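You operate a simulated robot arm through the tools that you are given. There is no shell and no other tool.

You run a simulated robot arm. Do the job below in one go: nothing can be reset, and whatever is moved stays where it is left.

Task
Swap the empty oil can for spare A and prime the oiler.
Fine: oiler lever to CLOSED first; old can in the USED tray; press the button once, for one OIL cycle; CLOSED again at the end.

It is judged by the outcome, as a careful person would: the job done as asked, and still so three seconds after it is handed in. It fails if anything else is knocked over, pushed out of place, dropped, spilled or broken.

Robot
A 6-joint arm with a two-finger gripper, fixed in place. Base frame: the origin is at the foot of the arm, x ahead of it, y to its left, z up. Lengths are in m, angles in rad, forces in N, time in s.
With the tool pointing down near the work surface it reaches from about 0.24 to 0.62 m from the base axis. Its first joint turns from -1.152 to 1.152 rad. Payload 1.37 kg.
Tool frame: the origin (TCP) lies between the finger pads and is the grasp point; the fingertips stand 0.022 m ahead of it; z points along the fingers, y is the line along which they close. The gripper opens to 0.092 m; its body begins 0.065 m behind the TCP.
Orientation is that of the tool frame in the base frame, as a unit quaternion [x, y, z, w]. With the fingers straight down and closing along the base's y, the tool's x points along the base's -x, its y along +y and its z along -z.

Tools
- The arm moves only by the tool send_rows. Its argument "steps" is a list of rows, each an object of numbers (a shift or turn left out is 0, a gripper value left out holds the last): "tx", "ty", "tz": the shift along the base's x, y, z in m; "rx", "ry", "rz": the turn, a rotation vector about the base's x, y, z in rad; "grip": the opening, from 0 (shut) to 1 (fully open). In form: [{"tx": .., "ty": .., "tz": .., "rx": .., "ry": .., "rz": .., "grip": ..}, ...]. A call has 1 to 20 rows; each row is the pose to reach, as a shift and turn from the pose commanded when the call began. Rows are played at 5 a second. More than 0.05 m and 0.15 rad between two rows, or a gripper value outside its range, and nothing of the call is played. Where a pose cannot be reached the arm comes as near as it can. A force on the tool above 40 N (or 10 N above the force at the start of the call, whichever is more), or a blocked arm, ends the call early, and 0.2 s more pass. The fingers move at their own pace (about 0.0599 m/s each) and stop on an object; they squeeze with about 26 N. The grip force told is the motor's: it shows also when the fingers shut on nothing. Time passes only in rows, and 0.2 s behind the last, so rows that repeat a pose let the fingers close. It gives the time, the measured TCP pose, the force on the tool (base axes), the opening and the grip force at its end, in the units of the frame above (readings bear some noise), with the torque about the TCP (base axes, N m) and any sound that the robot's microphone picked up.
- Cameras (640 x 400 px; columns grow to the right, rows downward): "scene" is fixed at [0.0392, -0.4405, 0.5736]; the picture's right is [0.72, -0.69, 0.00], its down [-0.46, -0.48, -0.75] and it looks along [0.52, 0.54, -0.66] (base axes); focal length 287 px, centre (320, 200). "wrist" rides on the gripper at [0.071, 0.019, -0.102] in the tool frame; the picture's right is [-0.26, 0.96, 0.00], its down [-0.75, -0.20, -0.62] and it looks along [-0.60, -0.16, 0.78] (tool axes); focal length 280 px, centre (320, 200). There is no depth. A picture from a camera that has moved, and an enlarged one, comes with that camera's place and axes in the base frame and with its lens.
- get_image(camera): a new picture of that camera. It takes no simulated time.
- zoom(camera, box): a new picture of the part [left, top, right, bottom] of that camera's present view, enlarged. It takes no simulated time.
- finish_job(): hands the job in; it is judged then, once.

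Places have to be worked out from the pictures, the camera data and where the tool is seen. Open the gripper and draw the arm clear of the work before you hand the job in, unless the task says otherwise.

The tools are called after "Emit:" as a command line: name --argument value ..., lists and objects as JSON in quotes. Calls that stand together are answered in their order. send_rows: Moves the arm, as the interface text tells. Its arguments: {"type":"object","properties":{"steps":{"type":"array","items":{"type":"object","properties":{"tx":{"type":"number"},"ty":{"type":"number"},"tz":{"type":"number"},"rx":{"type":"number"},"ry":{"type":"number"},"rz":{"type":"number"},"grip":{"type":"number"}}}}},"required":["steps"]} The other tools are called the same way: get_image (camera) takes a picture; zoom (camera, box) takes an enlarged picture of a part of a camera's view; finish_job () hands the job in.

At the start:

```text
time_s: 0.0
eef_pos: [0.3749, -0.2607, 0.3486]
ee_rot: [-0.001, 1.0, 0.0, 0.001]
ft_force: [0.3, 0.1, -0.3]
wrist_torque: [0.02, -0.02, -0.01]
opening: 0.0919
grip_force: 0.1
```

scene: 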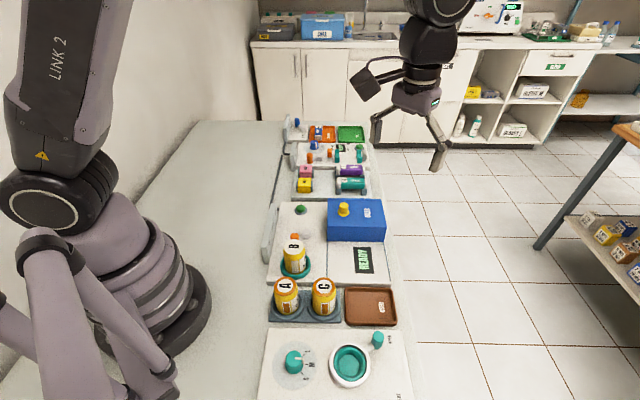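
wrist: 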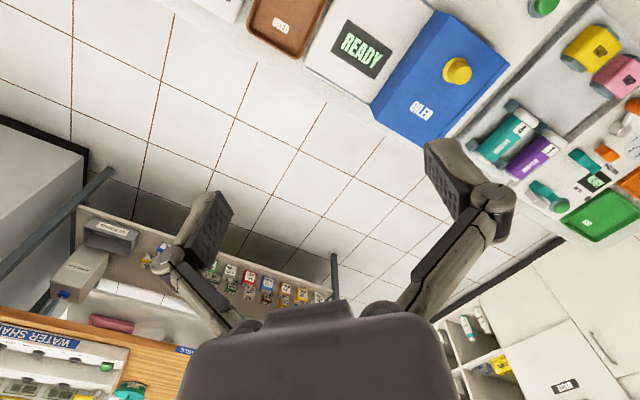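

The first pictures show a row of stations on a bench; I'll zoom into the oiler station, the spares and the USED tray before moving.

Emit:
zoom --camera "scene" --box '[250, 190, 410, 290]'

Emit:
zoom --camera "scene" --box '[250, 265, 420, 400]'

Emit:
zoom --camera "scene" --box '[260, 110, 400, 210]'

Emit:
zoom --camera "wrist" --box '[220, 0, 640, 240]'

```text
4.00 times, centred on (330, 240) of scene
camera zoom: at [0.0392, -0.4405, 0.5736], right [0.72, -0.69, 0.0], down [-0.46, -0.48, -0.75], along [0.52, 0.54, -0.66], focal length 1147 px, centre (280, 40)
```

zoom: 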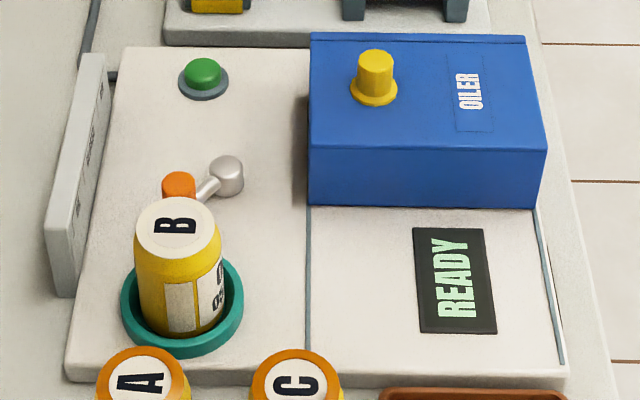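

```text
2.96 times, centred on (335, 332) of scene
camera zoom: at [0.0392, -0.4405, 0.5736], right [0.72, -0.69, 0.0], down [-0.46, -0.48, -0.75], along [0.52, 0.54, -0.66], focal length 850 px, centre (276, -193)
```

zoom: 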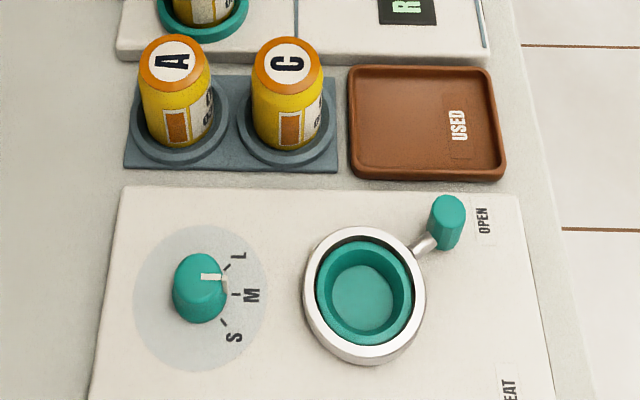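

```text
4.00 times, centred on (330, 160) of scene
camera zoom: at [0.0392, -0.4405, 0.5736], right [0.72, -0.69, 0.0], down [-0.46, -0.48, -0.75], along [0.52, 0.54, -0.66], focal length 1147 px, centre (280, 360)
```

zoom: 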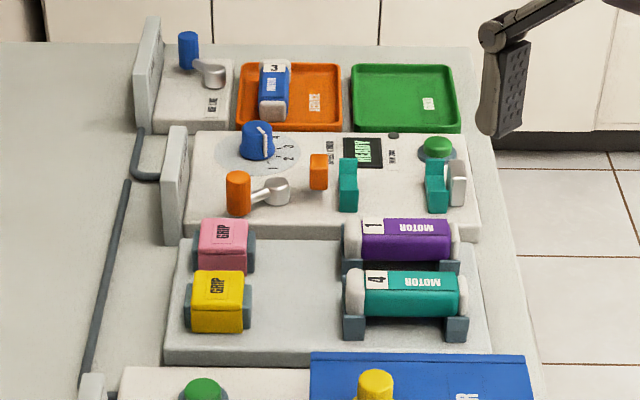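

```text
1.52 times, centred on (430, 120) of wrist
camera zoom: at [0.3055, -0.2421, 0.4497], right [0.26, 0.97, 0.0], down [0.75, -0.2, 0.63], along [0.6, -0.16, -0.78], focal length 427 px, centre (152, 322)
```

zoom: 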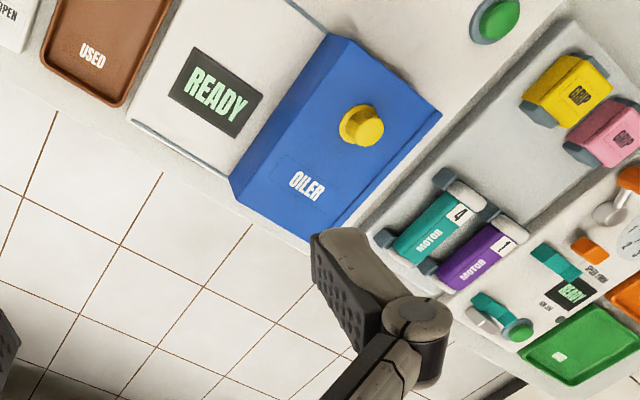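

The scene camera puts the oiler panel turned about 45°, with can B near (0.27,-0.12), spare A near (0.20,-0.18), the USED tray near (0.33,-0.30), and the lever behind can B near (0.33,-0.07). I'll turn the wrist at height so its camera looks along +y, to read the lever's labels.

Emit:
send_rows --steps '[{"rz": 0.14, "ty": -0.005}, {"rz": 0.28, "ty": -0.01}, {"rz": 0.42, "ty": -0.02}, {"rz": 0.56, "ty": -0.03, "tx": -0.005}, {"rz": 0.7, "ty": -0.04, "tx": -0.01}, {"rz": 0.84, "ty": -0.05, "tx": -0.015}, {"rz": 0.98, "ty": -0.06, "tx": -0.02}, {"rz": 1.12, "ty": -0.06, "tx": -0.02}, {"rz": 1.26, "ty": -0.06, "tx": -0.02}, {"rz": 1.4, "ty": -0.06, "tx": -0.02}, {"rz": 1.54, "ty": -0.06, "tx": -0.02}]'

Emit:
get_image --camera "wrist"

Emit:
get_image --camera "scene"

```text
time_s: 2.4
eef_pos: [0.3554, -0.3221, 0.3493]
ee_rot: [-0.698, 0.716, 0.0, 0.0]
ft_force: [-0.4, -0.4, 0.2]
wrist_torque: [0.01, -0.01, 0.02]
opening: 0.0921
grip_force: 0.1
```

```text
taken
camera wrist: at [0.3343, -0.3923, 0.4498], right [-0.96, 0.29, 0.0], down [0.22, 0.75, 0.63], along [0.18, 0.6, -0.78], focal length 280 px, centre (320, 200)
```

wrist: 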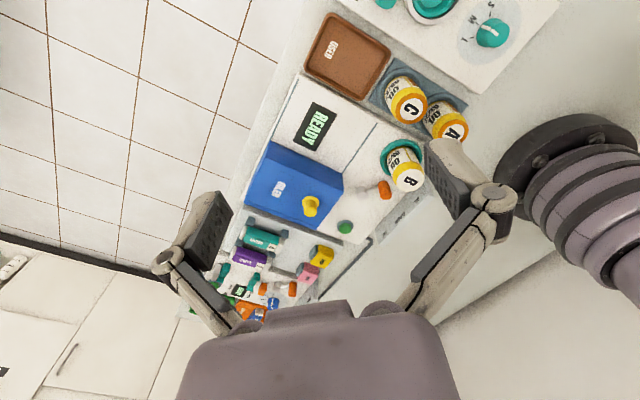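

```text
taken
```

scene: 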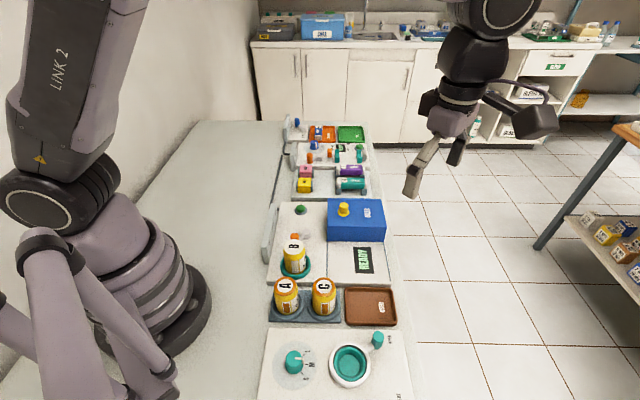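

Emit:
zoom --camera "wrist" --box '[310, 120, 470, 250]'

Emit:
zoom --camera "wrist" --box '[340, 160, 420, 230]'

```text
3.08 times, centred on (390, 185) of wrist
camera zoom: at [0.3343, -0.3923, 0.4498], right [-0.96, 0.29, 0.0], down [0.22, 0.75, 0.63], along [0.18, 0.6, -0.78], focal length 863 px, centre (105, 246)
```

zoom: 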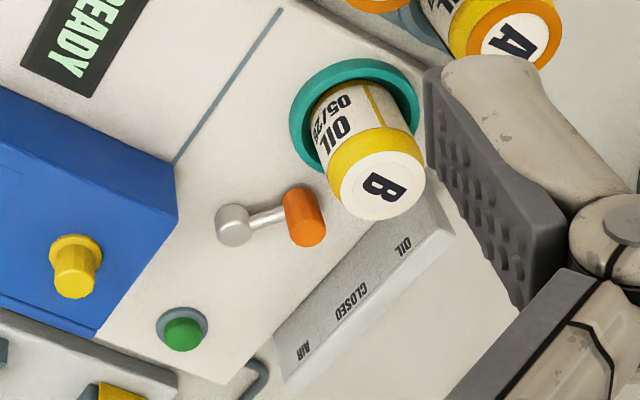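

```text
5.71 times, centred on (380, 195) of wrist
camera zoom: at [0.3343, -0.3923, 0.4498], right [-0.96, 0.29, 0.0], down [0.22, 0.75, 0.63], along [0.18, 0.6, -0.78], focal length 1602 px, centre (-23, 229)
```

zoom: 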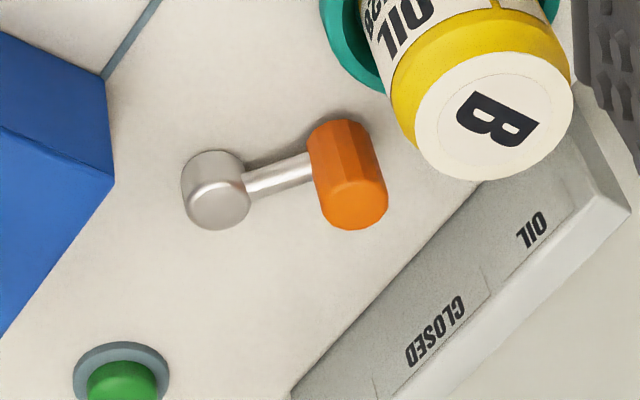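

The plate beside the lever reads OIL / CLOSED / AIR, and the lever now appears to point at OIL. I'll move the camera nearer, staying high, to see which marks the lever follows.

Emit:
send_rows --steps '[{"tx": -0.01, "ty": 0.03, "tz": -0.015}, {"tx": -0.02, "ty": 0.06, "tz": -0.03}, {"tx": -0.03, "ty": 0.09, "tz": -0.045}, {"tx": -0.04, "ty": 0.12, "tz": -0.06}, {"tx": -0.04, "ty": 0.12, "tz": -0.06}]'

Emit:
get_image --camera "wrist"

```text
time_s: 3.6
eef_pos: [0.3159, -0.201, 0.2894]
ee_rot: [-0.697, 0.718, 0.0, 0.0]
ft_force: [0.8, -0.1, -0.3]
wrist_torque: [0.04, 0.01, 0.0]
opening: 0.0921
grip_force: 0.0
```

```text
taken
camera wrist: at [0.2954, -0.2714, 0.3901], right [-0.96, 0.29, 0.0], down [0.23, 0.75, 0.63], along [0.18, 0.6, -0.78], focal length 280 px, centre (320, 200)
```

wrist: 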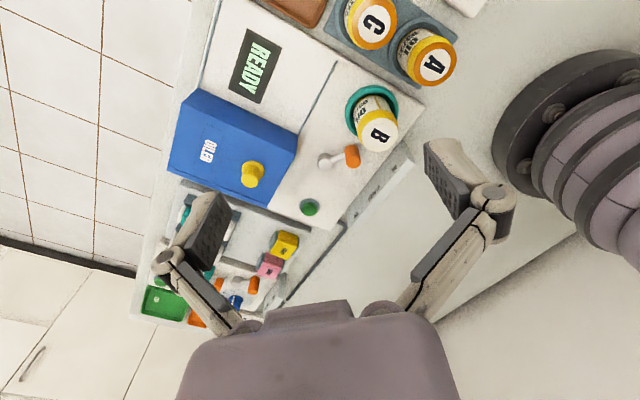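

Emit:
zoom --camera "wrist" --box '[290, 110, 430, 240]'

Emit:
zoom --camera "wrist" --box '[330, 0, 490, 120]'

```text
3.08 times, centred on (360, 175) of wrist
camera zoom: at [0.2954, -0.2714, 0.3901], right [-0.96, 0.29, 0.0], down [0.23, 0.75, 0.63], along [0.18, 0.6, -0.78], focal length 863 px, centre (197, 277)
```

zoom: 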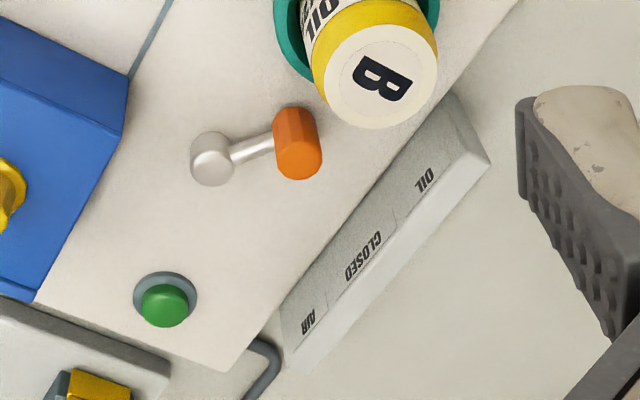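

```text
3.33 times, centred on (410, 60) of wrist
camera zoom: at [0.2954, -0.2714, 0.3901], right [-0.96, 0.29, 0.0], down [0.23, 0.75, 0.63], along [0.18, 0.6, -0.78], focal length 935 px, centre (20, 667)
```

zoom: 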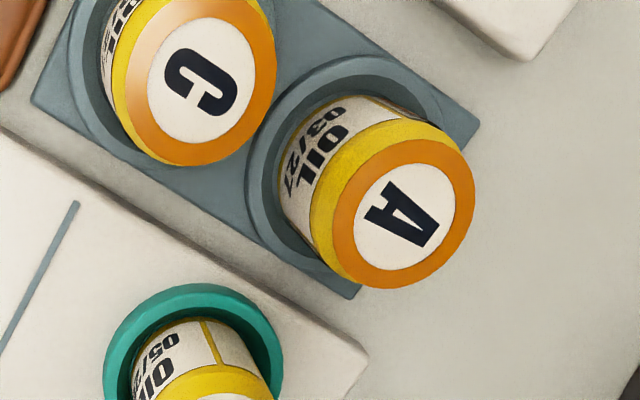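

The lever points at OIL (pivot near (0.351,-0.069), handle near (0.311,-0.072), top z about 0.064), and CLOSED lies straight toward the plate. I'll turn the tool back so the fingers close along y, and hover above the handle with the gripper half open.

Emit:
send_rows --steps '[{"rz": -0.14, "ty": 0.01, "grip": 0.55}, {"rz": -0.28, "ty": 0.02}, {"rz": -0.42, "ty": 0.035}, {"rz": -0.56, "ty": 0.05}, {"rz": -0.7, "ty": 0.065}, {"rz": -0.84, "ty": 0.08}, {"rz": -0.98, "ty": 0.095}, {"rz": -1.12, "ty": 0.11}, {"rz": -1.26, "ty": 0.129, "tz": -0.02, "tx": -0.001}, {"rz": -1.4, "ty": 0.129, "tz": -0.05, "tx": -0.002}, {"rz": -1.54, "ty": 0.129, "tz": -0.09, "tx": -0.003}, {"rz": -1.54, "ty": 0.129, "tz": -0.12, "tx": -0.003}, {"rz": -1.54, "ty": 0.129, "tz": -0.14, "tx": -0.003}]'

Emit:
get_image --camera "wrist"

Emit:
get_image --camera "scene"

```text
time_s: 6.4
eef_pos: [0.3116, -0.0731, 0.1509]
ee_rot: [0.0, 1.0, 0.0, 0.0]
ft_force: [0.5, 0.0, 0.0]
wrist_torque: [-0.02, 0.01, 0.02]
opening: 0.0505
grip_force: 0.2
```

```text
taken
camera wrist: at [0.2414, -0.0535, 0.2514], right [0.26, 0.97, 0.0], down [0.75, -0.2, 0.63], along [0.6, -0.16, -0.78], focal length 280 px, centre (320, 200)
```

wrist: 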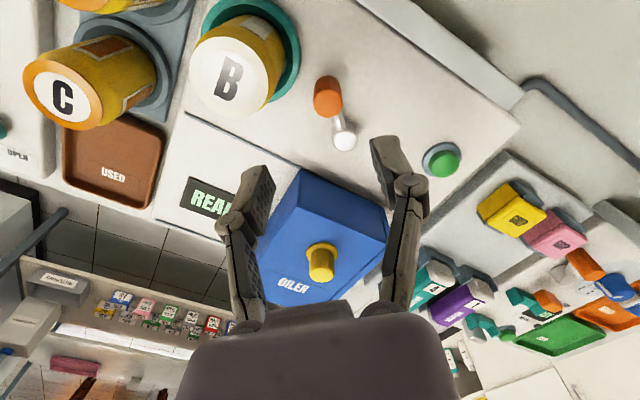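

```text
taken
```

scene: 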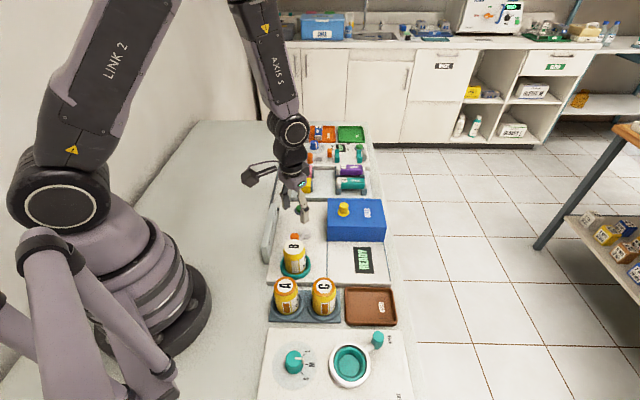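

Emit:
zoom --camera "wrist" --box '[280, 50, 400, 170]'

Emit:
zoom --camera "scene" --box '[260, 150, 360, 260]'

```text
3.33 times, centred on (340, 110) of wrist
camera zoom: at [0.2414, -0.0535, 0.2514], right [0.26, 0.97, 0.0], down [0.75, -0.2, 0.63], along [0.6, -0.16, -0.78], focal length 935 px, centre (253, 500)
```

zoom: 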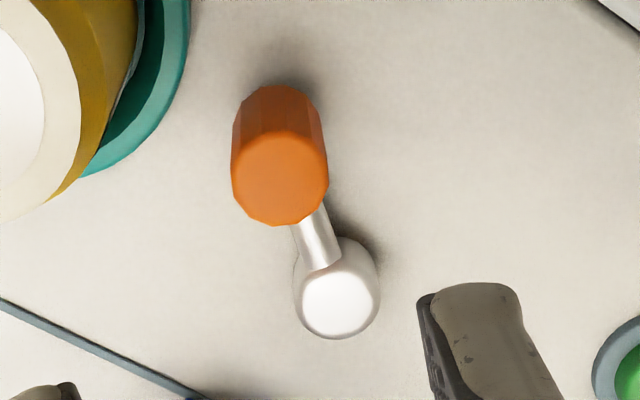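

```text
3.64 times, centred on (310, 205) of scene
camera zoom: at [0.0391, -0.4405, 0.5736], right [0.72, -0.69, 0.0], down [-0.46, -0.48, -0.75], along [0.52, 0.54, -0.66], focal length 1043 px, centre (356, 182)
```

zoom: 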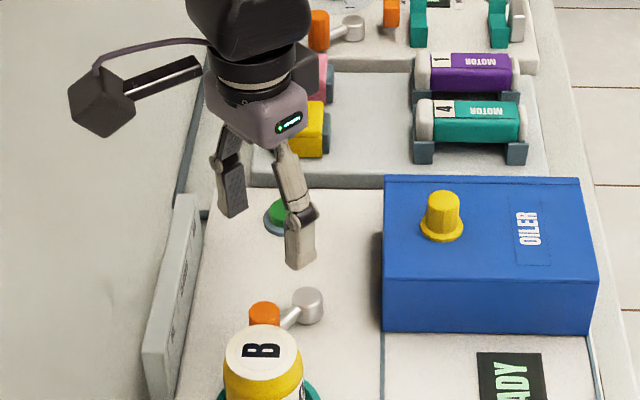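

The nearer wrist view puts the handle at about (0.307,-0.065) and the pivot at (0.347,-0.061), which I trust more than the long-range estimate. I'll shift over the handle, come down to just above it, and check again.

Emit:
send_rows --steps '[{"tx": -0.004, "ty": 0.008, "tz": -0.02}, {"tx": -0.004, "ty": 0.008, "tz": -0.045}, {"tx": -0.004, "ty": 0.008, "tz": -0.045}]'

Emit:
get_image --camera "wrist"

Emit:
zoom --camera "scene" --box '[260, 170, 360, 280]'

```text
time_s: 7.2
eef_pos: [0.311, -0.0661, 0.1048]
ee_rot: [-0.001, 1.0, 0.0, 0.001]
ft_force: [-0.7, 0.1, 0.2]
wrist_torque: [-0.02, 0.01, 0.02]
opening: 0.0506
grip_force: 0.0
```

```text
taken
camera wrist: at [0.2402, -0.0458, 0.2059], right [0.26, 0.97, 0.0], down [0.75, -0.2, 0.63], along [0.6, -0.16, -0.78], focal length 280 px, centre (320, 200)
```

wrist: 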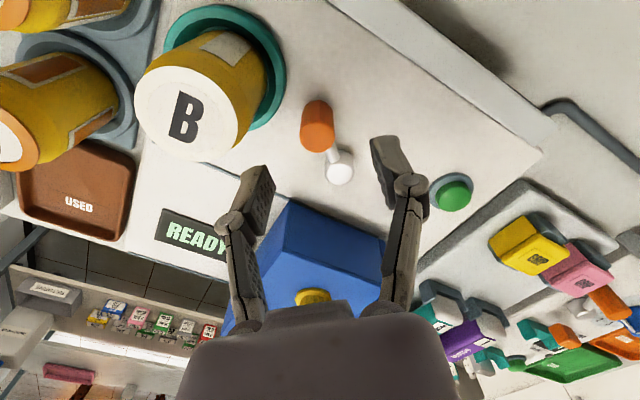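

```text
3.64 times, centred on (310, 225) of scene
camera zoom: at [0.0392, -0.4405, 0.5736], right [0.72, -0.69, 0.0], down [-0.46, -0.48, -0.75], along [0.52, 0.54, -0.66], focal length 1043 px, centre (356, 109)
```

zoom: 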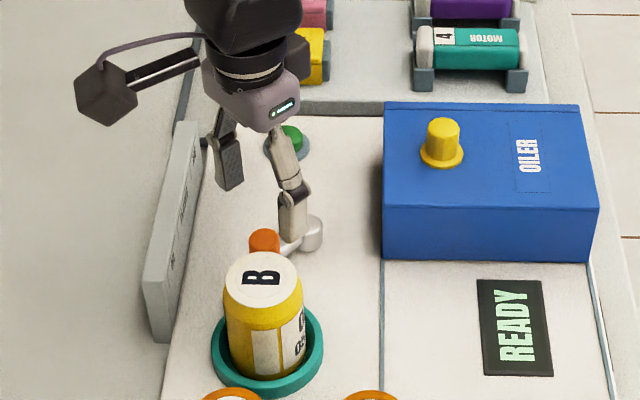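

Emit:
zoom --camera "wrist" --box '[120, 0, 440, 210]'

```text
1.90 times, centred on (280, 105) of wrist
camera zoom: at [0.2402, -0.0458, 0.2059], right [0.26, 0.97, 0.0], down [0.75, -0.2, 0.63], along [0.6, -0.16, -0.78], focal length 534 px, centre (396, 381)
```

zoom: 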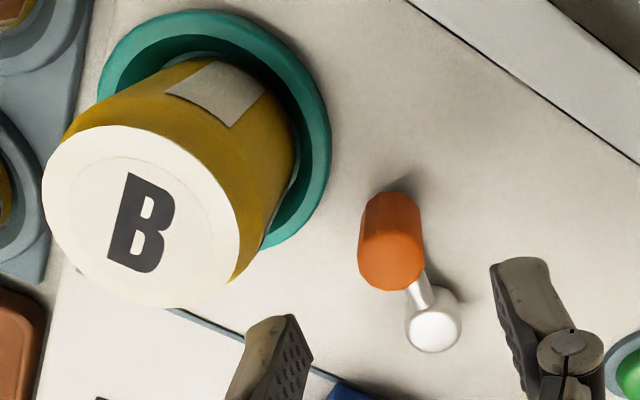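

The close view shows handle at about (0.305,-0.064), can B at about (0.268,-0.109) (the scene camera reads about 8 mm low in y). I'll narrow the fingers a bit, lower them astride the handle, then close on it.

Emit:
send_rows --steps '[{"tx": -0.002, "ty": 0.002, "tz": 0.0, "grip": 0.43}, {"tx": -0.002, "ty": 0.002, "tz": -0.015}, {"tx": -0.002, "ty": 0.002, "tz": -0.03}, {"tx": -0.002, "ty": 0.002, "tz": -0.042}, {"tx": -0.002, "ty": 0.002, "tz": -0.042}]'

Emit:
get_image --camera "wrist"

Emit:
zoom --camera "scene" --box '[260, 170, 360, 280]'

```text
time_s: 8.4
eef_pos: [0.3078, -0.0638, 0.0616]
ee_rot: [0.0, 1.0, 0.0, 0.001]
ft_force: [-0.5, 0.0, 0.1]
wrist_torque: [0.01, -0.01, -0.02]
opening: 0.0395
grip_force: 0.1
```

```text
taken
camera wrist: at [0.237, -0.0439, 0.1629], right [0.26, 0.97, 0.0], down [0.75, -0.2, 0.63], along [0.6, -0.16, -0.78], focal length 280 px, centre (320, 200)
```

wrist: 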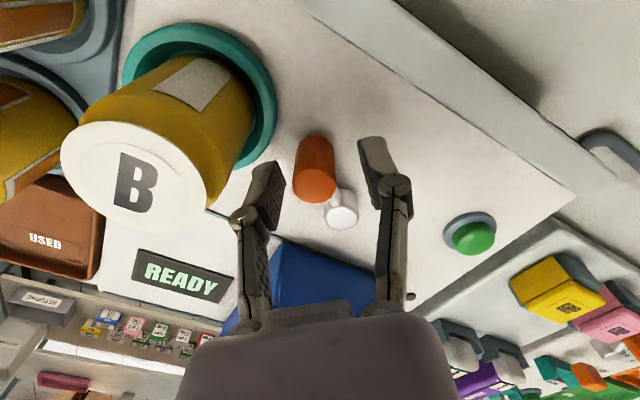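

```text
3.64 times, centred on (310, 225) of scene
camera zoom: at [0.0392, -0.4405, 0.5736], right [0.72, -0.69, 0.0], down [-0.46, -0.48, -0.75], along [0.52, 0.54, -0.66], focal length 1043 px, centre (356, 109)
```

zoom: 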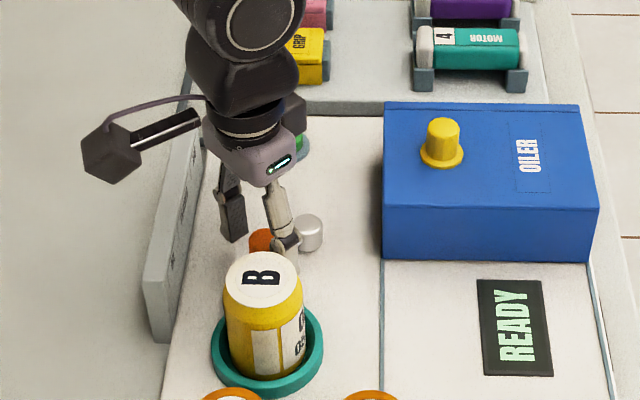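

The handle sits between the pads and I'm at z 0.0616, clear of the panel. I'll close on the handle.

Emit:
send_rows --steps '[{"grip": 0.2}, {"grip": 0.0}, {"grip": 0.0}]'

```text
time_s: 9.2
eef_pos: [0.3068, -0.0621, 0.0634]
ee_rot: [0.0, 1.0, 0.0, 0.0]
ft_force: [-2.1, -2.5, -1.5]
wrist_torque: [-0.05, 0.0, -0.03]
opening: 0.0204
grip_force: 28.3
```

Gripped at a 20 mm opening, which matches the handle. Now I'll swing it along the arc about the pivot, turning the tool with it, most of the way to CLOSED.

Emit:
send_rows --steps '[{"tx": 0.0, "ty": 0.0028, "rz": -0.07}, {"tx": 0.0, "ty": 0.0055, "rz": -0.14}, {"tx": 0.0003, "ty": 0.0082, "rz": -0.21}, {"tx": 0.0007, "ty": 0.0109, "rz": -0.28}, {"tx": 0.0014, "ty": 0.0136, "rz": -0.35}, {"tx": 0.0023, "ty": 0.0162, "rz": -0.42}, {"tx": 0.0033, "ty": 0.0188, "rz": -0.49}, {"tx": 0.0045, "ty": 0.0212, "rz": -0.56}, {"tx": 0.0059, "ty": 0.0237, "rz": -0.63}, {"tx": 0.0074, "ty": 0.026, "rz": -0.7}, {"tx": 0.0074, "ty": 0.026, "rz": -0.7}]'

Emit:
get_image --camera "wrist"

Emit:
zoom --camera "scene" --box '[260, 170, 360, 280]'

```text
time_s: 11.6
eef_pos: [0.3136, -0.0357, 0.0613]
ee_rot: [0.344, 0.939, -0.001, 0.001]
ft_force: [4.7, -2.9, 17.8]
wrist_torque: [-0.02, -0.03, -0.02]
opening: 0.0204
grip_force: 27.9
```

```text
taken
camera wrist: at [0.2727, 0.0238, 0.1626], right [0.82, 0.57, 0.0], down [0.44, -0.64, 0.63], along [0.36, -0.52, -0.78], focal length 280 px, centre (320, 200)
```

wrist: 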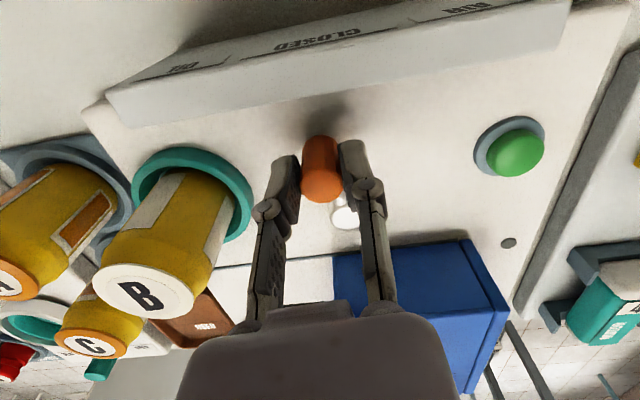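

```text
3.64 times, centred on (310, 225) of scene
camera zoom: at [0.0391, -0.4405, 0.5736], right [0.72, -0.69, 0.0], down [-0.46, -0.48, -0.75], along [0.52, 0.54, -0.66], focal length 1043 px, centre (356, 109)
```

zoom: 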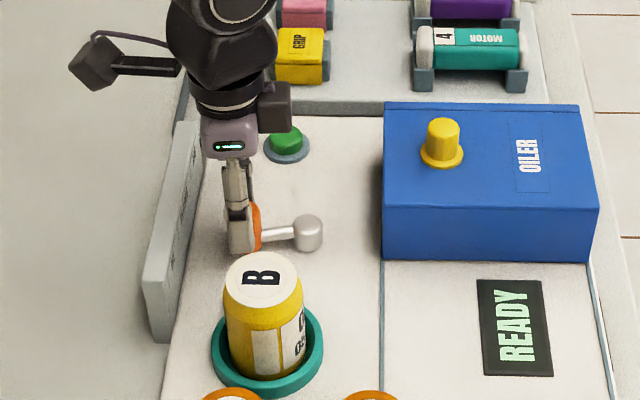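

Emit:
zoom --camera "scene" --box '[295, 215, 365, 255]'

Emit:
zoom --camera "wrist" --box '[240, 0, 440, 250]'

```text
9.14 times, centred on (330, 235) of scene
camera zoom: at [0.0391, -0.4405, 0.5736], right [0.72, -0.69, 0.0], down [-0.46, -0.48, -0.75], along [0.52, 0.54, -0.66], focal length 2622 px, centre (229, -120)
```

zoom: 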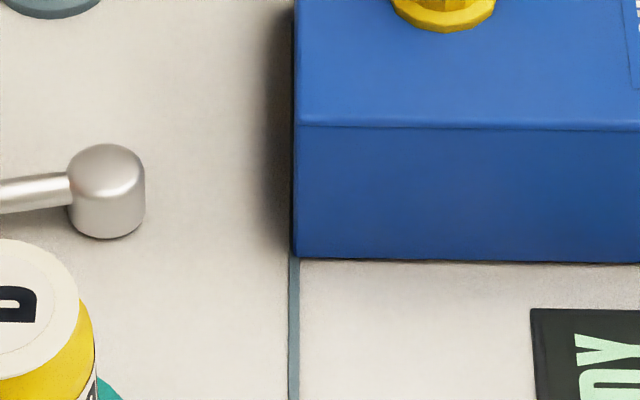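

```text
1.60 times, centred on (340, 125) of wrist
camera zoom: at [0.2727, 0.0238, 0.1626], right [0.82, 0.57, 0.0], down [0.44, -0.64, 0.63], along [0.36, -0.52, -0.78], focal length 449 px, centre (288, 320)
```

zoom: 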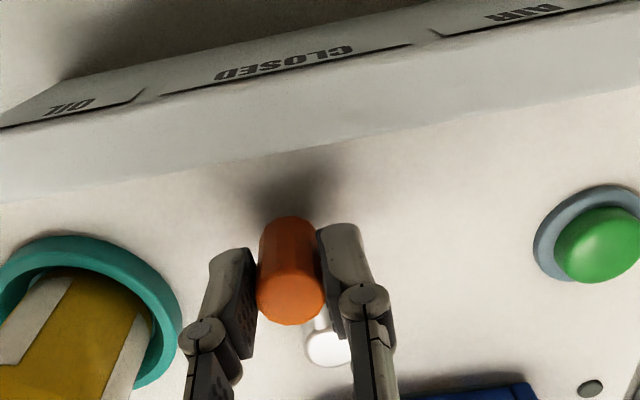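

The lever looks about 8–10° short of pointing squarely at the plate (CLOSED). I'll finish the arc in small steps.

Emit:
send_rows --steps '[{"tx": 0.0019, "ty": 0.0024, "rz": -0.08}, {"tx": 0.0044, "ty": 0.005, "rz": -0.16}, {"tx": 0.0044, "ty": 0.005, "rz": -0.16}]'

Emit:
zoom --camera "scene" --box '[295, 215, 365, 255]'

Emit:
zoom --camera "wrist" --box '[240, 0, 440, 250]'

```text
time_s: 12.4
eef_pos: [0.3185, -0.0322, 0.0617]
ee_rot: [0.417, 0.909, -0.002, -0.001]
ft_force: [1.8, -1.6, -20.8]
wrist_torque: [0.02, -0.01, -0.07]
opening: 0.0203
grip_force: 28.2
```

```text
9.14 times, centred on (330, 235) of scene
camera zoom: at [0.0392, -0.4406, 0.5736], right [0.72, -0.69, 0.0], down [-0.46, -0.48, -0.75], along [0.52, 0.54, -0.66], focal length 2622 px, centre (229, -120)
```

zoom: 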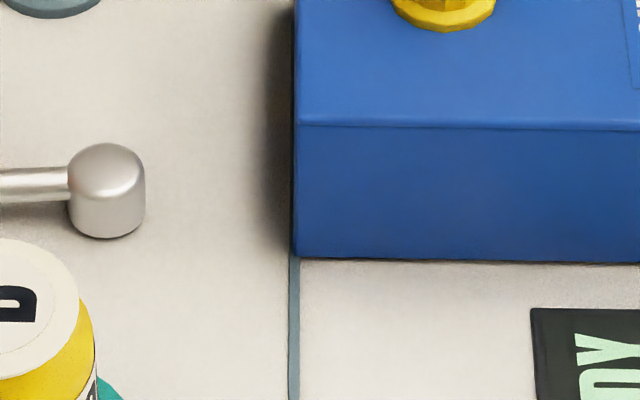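

```text
1.60 times, centred on (340, 125) of wrist
camera zoom: at [0.2872, 0.0346, 0.1628], right [0.9, 0.43, 0.0], down [0.34, -0.7, 0.62], along [0.27, -0.56, -0.78], focal length 449 px, centre (288, 320)
```

zoom: 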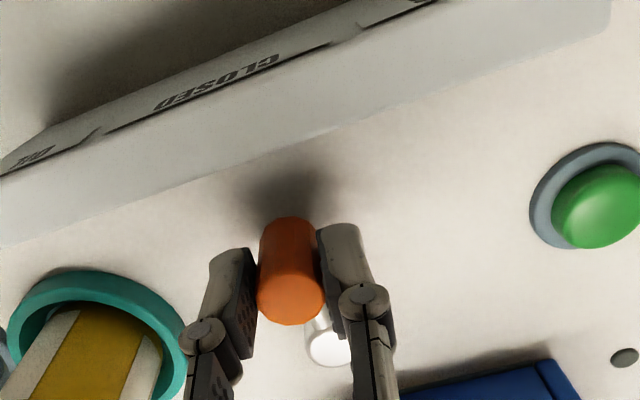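

The rod is now almost square to the plate and points at CLOSED. I'll nudge it a degree or two more, release, and rise straight up to check it.

Emit:
send_rows --steps '[{"tx": 0.0011, "ty": 0.0011, "rz": -0.03}, {"tx": 0.0011, "ty": 0.0011, "rz": -0.03, "grip": 0.43}, {"tx": 0.0011, "ty": 0.0011, "rz": -0.03, "grip": 0.43}, {"tx": 0.0011, "ty": 0.0011, "rz": -0.03, "tz": 0.02}, {"tx": 0.0011, "ty": 0.0011, "rz": -0.03, "tz": 0.05}, {"tx": 0.0011, "ty": 0.0011, "rz": -0.03, "tz": 0.09}, {"tx": 0.0011, "ty": 0.0011, "rz": -0.03, "tz": 0.12}, {"tx": 0.0011, "ty": 0.0011, "rz": -0.03, "tz": 0.14}]'

Emit:
get_image --camera "wrist"

Emit:
zoom --camera "scene" --box '[260, 190, 400, 280]'

```text
time_s: 14.2
eef_pos: [0.3203, -0.0303, 0.2025]
ee_rot: [0.43, 0.903, -0.001, 0.0]
ft_force: [-0.2, -0.3, -0.6]
wrist_torque: [0.0, 0.0, 0.03]
opening: 0.0396
grip_force: 0.1
```

```text
taken
camera wrist: at [0.2901, 0.0377, 0.3033], right [0.91, 0.4, 0.0], down [0.32, -0.71, 0.63], along [0.25, -0.57, -0.78], focal length 280 px, centre (320, 200)
```

wrist: 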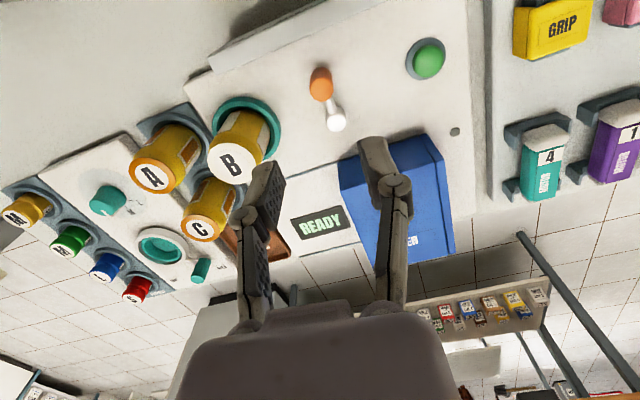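

```text
4.44 times, centred on (330, 235) of scene
camera zoom: at [0.0392, -0.4405, 0.5736], right [0.72, -0.69, 0.0], down [-0.46, -0.48, -0.75], along [0.52, 0.54, -0.66], focal length 1275 px, centre (276, 44)
```

zoom: 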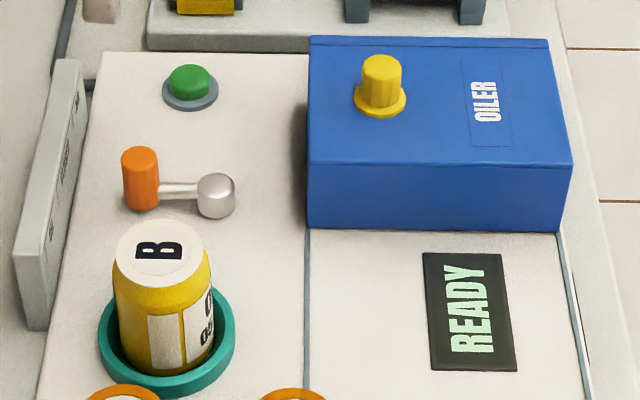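

The lever now points squarely at CLOSED and the display still reads READY. Next I'll zoom in to place cans B and A accurately.

Emit:
zoom --camera "wrist" --box '[120, 80, 300, 260]'

```text
2.22 times, centred on (210, 170) of wrist
camera zoom: at [0.2901, 0.0377, 0.3033], right [0.91, 0.4, 0.0], down [0.32, -0.71, 0.63], along [0.25, -0.57, -0.78], focal length 623 px, centre (564, 267)
```

zoom: 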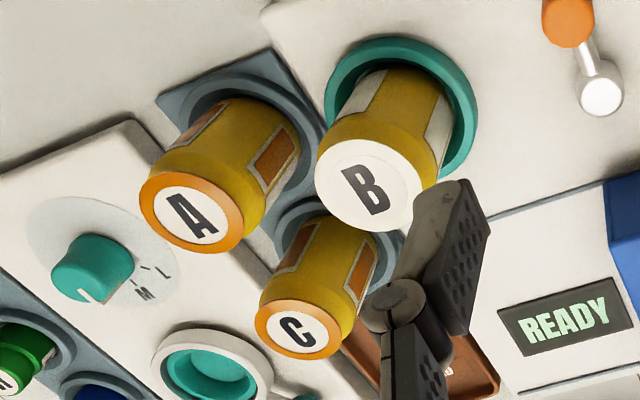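

Combining the wrist views puts can B at about (0.2705,-0.112) with its top near z 0.089, and spare A at about (0.2015,-0.168) with its top near z 0.074. I'll move above B with the fingers closing along the bench direction, opened just enough to clear A.

Emit:
send_rows --steps '[{"tx": -0.012, "ty": -0.02, "rz": 0.05, "grip": 0.72}, {"tx": -0.025, "ty": -0.041, "rz": 0.105}, {"tx": -0.038, "ty": -0.062, "rz": 0.105}, {"tx": -0.0498, "ty": -0.0817, "rz": 0.105, "tz": -0.02}, {"tx": -0.0498, "ty": -0.0817, "rz": 0.105, "tz": -0.05}, {"tx": -0.0498, "ty": -0.0817, "rz": 0.105, "tz": -0.06}]'

Emit:
get_image --camera "wrist"

Emit:
zoom --camera "scene" --box '[240, 190, 400, 320]'

```text
time_s: 15.6
eef_pos: [0.2694, -0.1107, 0.142]
ee_rot: [0.382, 0.924, -0.001, 0.001]
ft_force: [-0.4, 0.2, 0.2]
wrist_torque: [0.02, -0.01, 0.03]
opening: 0.0665
grip_force: 0.0
```

```text
taken
camera wrist: at [0.2339, -0.0474, 0.2426], right [0.87, 0.5, 0.0], down [0.39, -0.68, 0.63], along [0.31, -0.54, -0.78], focal length 280 px, centre (320, 200)
```

wrist: 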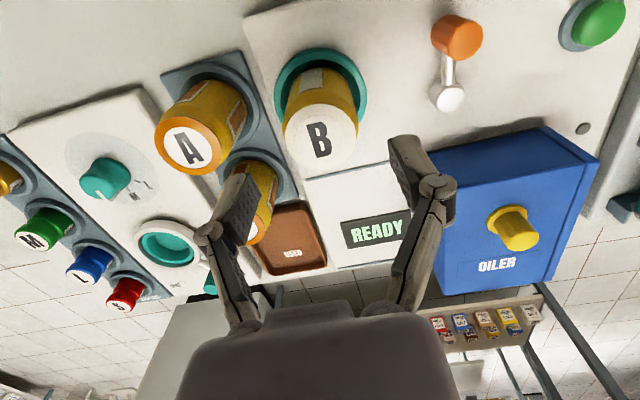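

```text
3.08 times, centred on (320, 255) of scene
camera zoom: at [0.0391, -0.4405, 0.5736], right [0.72, -0.69, 0.0], down [-0.46, -0.48, -0.75], along [0.52, 0.54, -0.66], focal length 882 px, centre (320, 31)
```

zoom: 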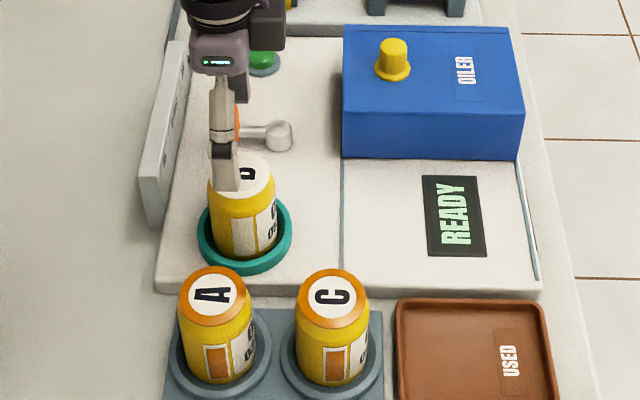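

The wrist view confirms B at about (0.271,-0.111), right under the tool. I'll lower to grip height, above the socket rim, then close.

Emit:
send_rows --steps '[{"tx": 0.0012, "ty": -0.0005, "tz": -0.02}, {"tx": 0.0012, "ty": -0.0005, "tz": -0.04}, {"tx": 0.0012, "ty": -0.0005, "tz": -0.06}, {"tx": 0.0012, "ty": -0.0005, "tz": -0.074}, {"tx": 0.0012, "ty": -0.0005, "tz": -0.074}]'

Emit:
get_image --camera "wrist"

Emit:
zoom --camera "scene" --box '[240, 190, 400, 320]'

```text
time_s: 16.8
eef_pos: [0.2705, -0.1136, 0.0689]
ee_rot: [0.382, 0.924, 0.0, 0.001]
ft_force: [0.0, 0.5, 1.1]
wrist_torque: [0.02, 0.01, 0.01]
opening: 0.0663
grip_force: 0.0
```

```text
taken
camera wrist: at [0.2348, -0.0505, 0.1691], right [0.87, 0.5, 0.0], down [0.39, -0.68, 0.63], along [0.31, -0.54, -0.78], focal length 280 px, centre (320, 200)
```

wrist: 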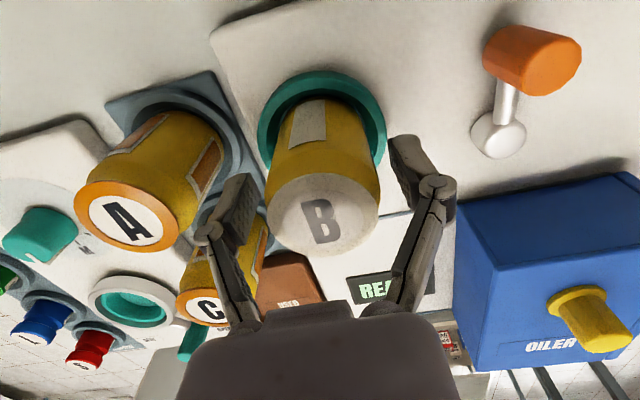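

```text
3.08 times, centred on (320, 255) of scene
camera zoom: at [0.0392, -0.4405, 0.5736], right [0.72, -0.69, 0.0], down [-0.46, -0.48, -0.75], along [0.52, 0.54, -0.66], focal length 882 px, centre (320, 31)
```

zoom: 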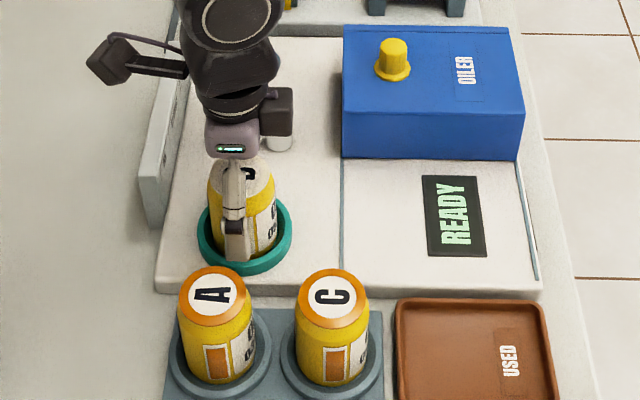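

B stands centred between the pads with both neighbours clear. I'll close on it.

Emit:
send_rows --steps '[{"grip": 0.5}, {"grip": 0.2}, {"grip": 0.2}, {"grip": 0.2}]'

```text
time_s: 17.8
eef_pos: [0.2701, -0.1141, 0.0689]
ee_rot: [0.382, 0.924, 0.0, 0.001]
ft_force: [-0.5, -0.3, 3.1]
wrist_torque: [-0.01, 0.01, 0.03]
opening: 0.0471
grip_force: 25.5
```

Gripped at 47 mm with 25 N. I'll lift it straight up slowly, watching the force.

Emit:
send_rows --steps '[{"tz": 0.01}, {"tz": 0.025}, {"tz": 0.045}, {"tz": 0.07}, {"tz": 0.1}, {"tz": 0.13}, {"tz": 0.13}]'

Emit:
get_image --camera "wrist"

Emit:
get_image --camera "scene"

```text
time_s: 19.4
eef_pos: [0.2698, -0.1153, 0.1985]
ee_rot: [0.381, 0.924, -0.001, 0.0]
ft_force: [0.7, 0.7, -0.7]
wrist_torque: [0.03, -0.02, -0.01]
opening: 0.0474
grip_force: 26.2
```

```text
taken
camera wrist: at [0.2342, -0.0498, 0.2996], right [0.87, 0.5, 0.0], down [0.39, -0.68, 0.63], along [0.31, -0.54, -0.78], focal length 280 px, centre (320, 200)
```

wrist: 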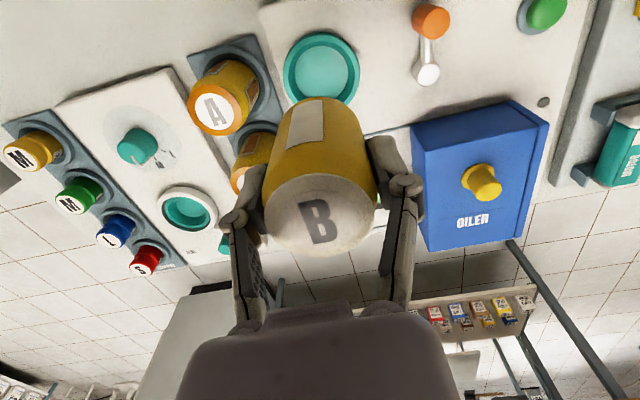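

```text
taken
```

scene: 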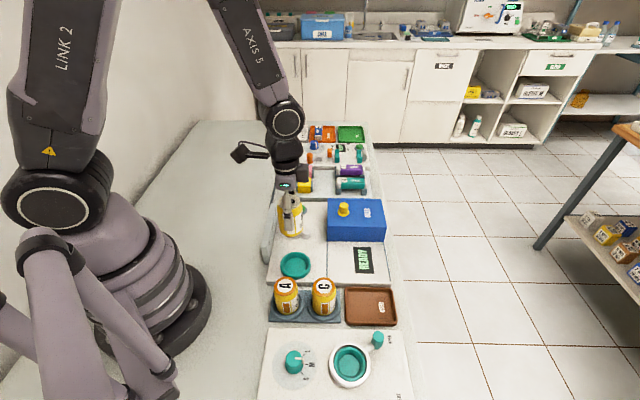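

B is out and held upright. I'll zoom into the empty socket for its centre and into the USED tray.

Emit:
zoom --camera "wrist" --box '[180, 0, 380, 140]'

Emit:
zoom --camera "scene" --box '[260, 240, 410, 335]'

```text
2.86 times, centred on (280, 70) of wrist
camera zoom: at [0.2342, -0.0498, 0.2996], right [0.87, 0.5, 0.0], down [0.39, -0.68, 0.63], along [0.31, -0.54, -0.78], focal length 801 px, centre (434, 571)
```

zoom: 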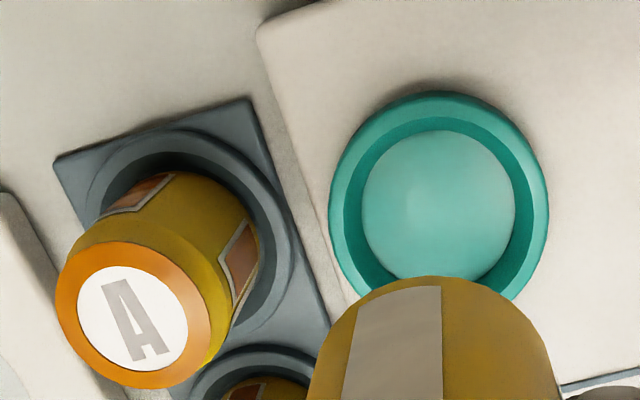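

```text
4.21 times, centred on (335, 288) of scene
camera zoom: at [0.0391, -0.4405, 0.5736], right [0.72, -0.69, 0.0], down [-0.46, -0.48, -0.75], along [0.52, 0.54, -0.66], focal length 1208 px, centre (257, -168)
```

zoom: 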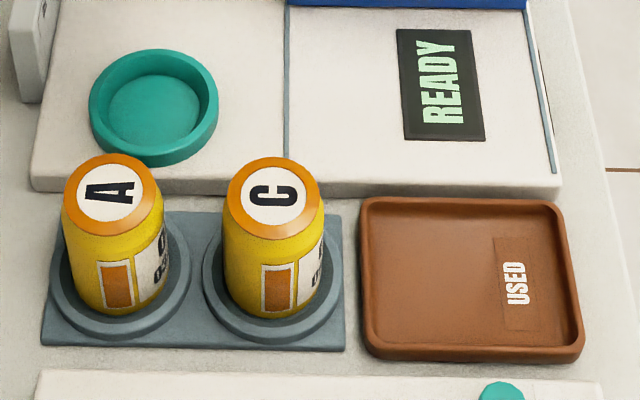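

The socket is a shallow funnel about 59 mm across at the rim, and the tray's centre is near (0.325,-0.285). I'll carry B there at height and then check the alignment.

Emit:
send_rows --steps '[{"tx": 0.008, "ty": -0.025}, {"tx": 0.017, "ty": -0.055}, {"tx": 0.027, "ty": -0.086}, {"tx": 0.037, "ty": -0.117}, {"tx": 0.046, "ty": -0.146}, {"tx": 0.0545, "ty": -0.172}, {"tx": 0.0545, "ty": -0.172}]'

Emit:
get_image --camera "wrist"

Emit:
zoom --camera "scene" --box '[260, 180, 420, 340]'

```text
time_s: 21.0
eef_pos: [0.3236, -0.285, 0.1981]
ee_rot: [0.382, 0.924, 0.0, 0.0]
ft_force: [-0.4, 0.1, -1.3]
wrist_torque: [0.0, -0.01, -0.01]
opening: 0.0469
grip_force: 26.4
```

```text
taken
camera wrist: at [0.2878, -0.2216, 0.2991], right [0.87, 0.5, 0.0], down [0.39, -0.68, 0.63], along [0.31, -0.54, -0.78], focal length 280 px, centre (320, 200)
```

wrist: 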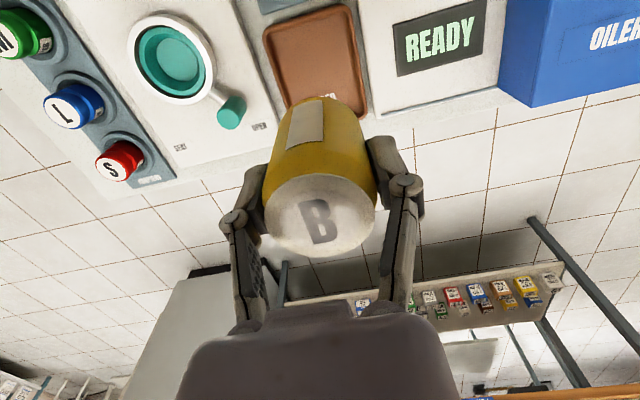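

```text
2.50 times, centred on (340, 260) of scene
camera zoom: at [0.0392, -0.4406, 0.5736], right [0.72, -0.69, 0.0], down [-0.46, -0.48, -0.75], along [0.52, 0.54, -0.66], focal length 717 px, centre (270, 50)
```

zoom: 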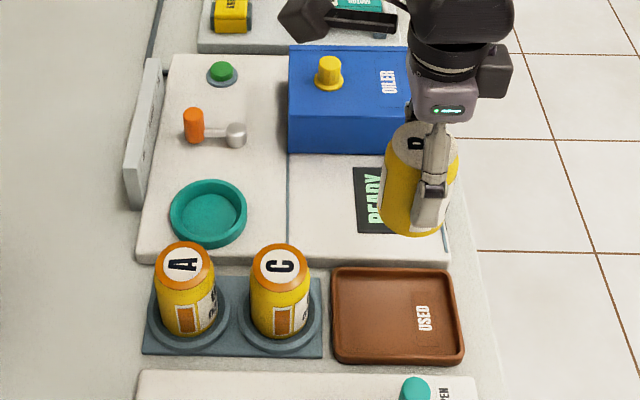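

The tray's centre works out near (0.328,-0.288), a few mm from the tool. I'll shift that bit and lower B to just above the tray floor.

Emit:
send_rows --steps '[{"tx": 0.004, "ty": -0.004, "tz": -0.02}, {"tx": 0.004, "ty": -0.004, "tz": -0.05}, {"tx": 0.004, "ty": -0.004, "tz": -0.08}, {"tx": 0.004, "ty": -0.004, "tz": -0.105}, {"tx": 0.004, "ty": -0.004, "tz": -0.122}, {"tx": 0.004, "ty": -0.004, "tz": -0.13}, {"tx": 0.004, "ty": -0.004, "tz": -0.13}]'

Emit:
get_image --camera "wrist"

Emit:
zoom --camera "scene" --box '[310, 240, 430, 340]'

```text
time_s: 22.6
eef_pos: [0.3281, -0.2875, 0.0664]
ee_rot: [0.382, 0.924, 0.0, 0.001]
ft_force: [0.0, -0.2, -0.9]
wrist_torque: [-0.02, 0.02, 0.0]
opening: 0.0472
grip_force: 26.5
```

```text
taken
camera wrist: at [0.2924, -0.2237, 0.1686], right [0.87, 0.5, 0.0], down [0.39, -0.68, 0.63], along [0.31, -0.54, -0.78], focal length 280 px, centre (320, 200)
```

wrist: 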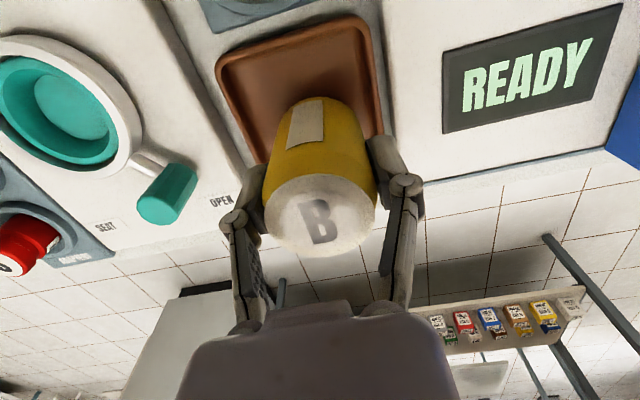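

```text
4.00 times, centred on (370, 290) of scene
camera zoom: at [0.0392, -0.4405, 0.5736], right [0.72, -0.69, 0.0], down [-0.46, -0.48, -0.75], along [0.52, 0.54, -0.66], focal length 1147 px, centre (120, -160)
```

zoom: 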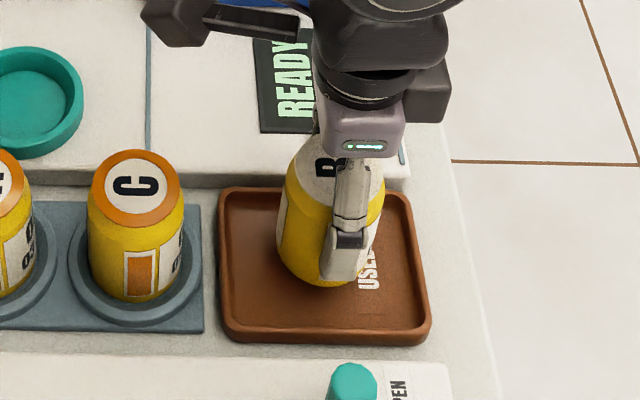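

B hangs over the middle of the tray, about a centimetre above the floor. I'll lower it in small steps and watch for contact.

Emit:
send_rows --steps '[{"tz": -0.003}, {"tz": -0.006}, {"tz": -0.008}, {"tz": -0.01}]'

```text
time_s: 23.6
eef_pos: [0.3298, -0.2878, 0.058]
ee_rot: [0.382, 0.924, 0.0, -0.001]
ft_force: [0.4, 0.6, -0.5]
wrist_torque: [0.02, 0.01, 0.01]
opening: 0.0468
grip_force: 25.8
```

No contact yet at z 0.058. I'll keep going in 1–2 mm steps.

Emit:
send_rows --steps '[{"tz": -0.0015}, {"tz": -0.003}, {"tz": -0.0045}]'

Emit:
zoom --camera "scene" --box '[330, 260, 400, 320]'

```text
time_s: 24.4
eef_pos: [0.3298, -0.2874, 0.0543]
ee_rot: [0.383, 0.924, -0.001, 0.001]
ft_force: [0.4, 0.1, -1.4]
wrist_torque: [0.0, 0.03, 0.01]
opening: 0.0473
grip_force: 26.3
```

```text
6.67 times, centred on (365, 290) of scene
camera zoom: at [0.0392, -0.4405, 0.5736], right [0.72, -0.69, 0.0], down [-0.46, -0.48, -0.75], along [0.52, 0.54, -0.66], focal length 1912 px, centre (20, -400)
```

zoom: 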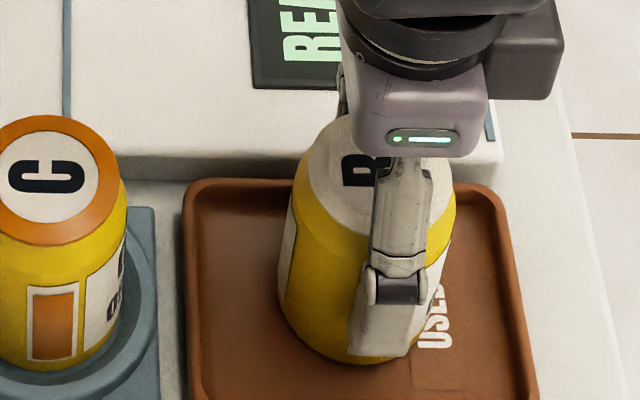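

Emit:
send_rows --steps '[{"tz": -0.0015}, {"tz": -0.003}, {"tz": -0.004}]'

```text
time_s: 25.2
eef_pos: [0.3299, -0.2876, 0.0493]
ee_rot: [0.382, 0.924, 0.0, 0.002]
ft_force: [-0.4, 2.9, 17.6]
wrist_torque: [0.1, 0.0, -0.01]
opening: 0.0474
grip_force: 25.6
```

Contact: 17.6 N upward at z 0.0493, so B rests on the tray floor. I'll relax a millimetre, open, and rise straight up.

Emit:
send_rows --steps '[{"tz": 0.001}, {"tz": 0.001, "grip": 0.72}, {"tz": 0.001, "grip": 0.72}, {"tz": 0.001, "grip": 0.72}, {"tz": 0.02}, {"tz": 0.05}, {"tz": 0.09}, {"tz": 0.13}, {"tz": 0.15}]'

Emit:
get_image --camera "wrist"

Emit:
zoom --camera "scene" --box '[260, 230, 420, 340]'

```text
time_s: 27.2
eef_pos: [0.3279, -0.2884, 0.1978]
ee_rot: [0.382, 0.924, 0.0, 0.0]
ft_force: [1.0, -0.5, -1.2]
wrist_torque: [0.02, 0.04, -0.02]
opening: 0.0663
grip_force: 0.0
```

```text
taken
camera wrist: at [0.2917, -0.2241, 0.2996], right [0.87, 0.5, 0.0], down [0.39, -0.68, 0.63], along [0.31, -0.54, -0.78], focal length 280 px, centre (320, 200)
```

wrist: 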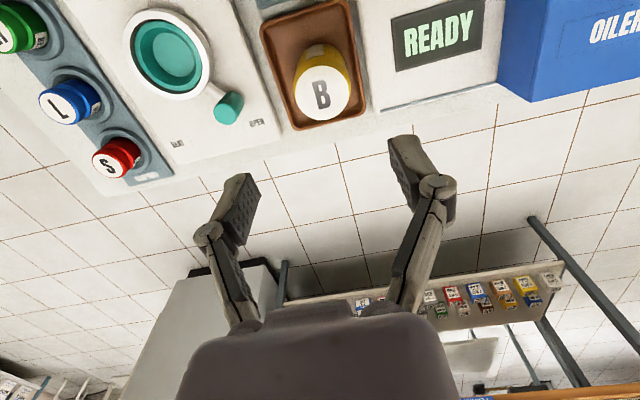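

```text
3.64 times, centred on (340, 285) of scene
camera zoom: at [0.0392, -0.4405, 0.5736], right [0.72, -0.69, 0.0], down [-0.46, -0.48, -0.75], along [0.52, 0.54, -0.66], focal length 1043 px, centre (247, -109)
```

zoom: 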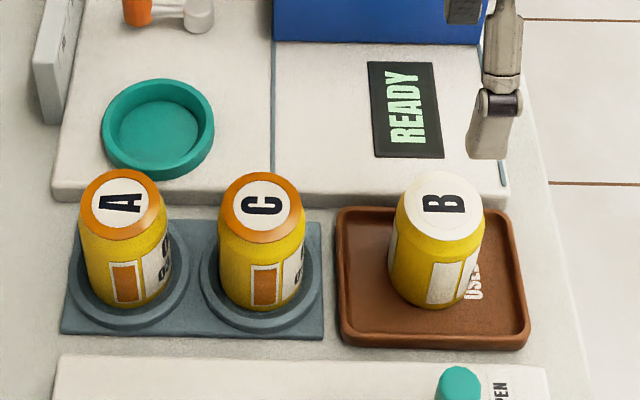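

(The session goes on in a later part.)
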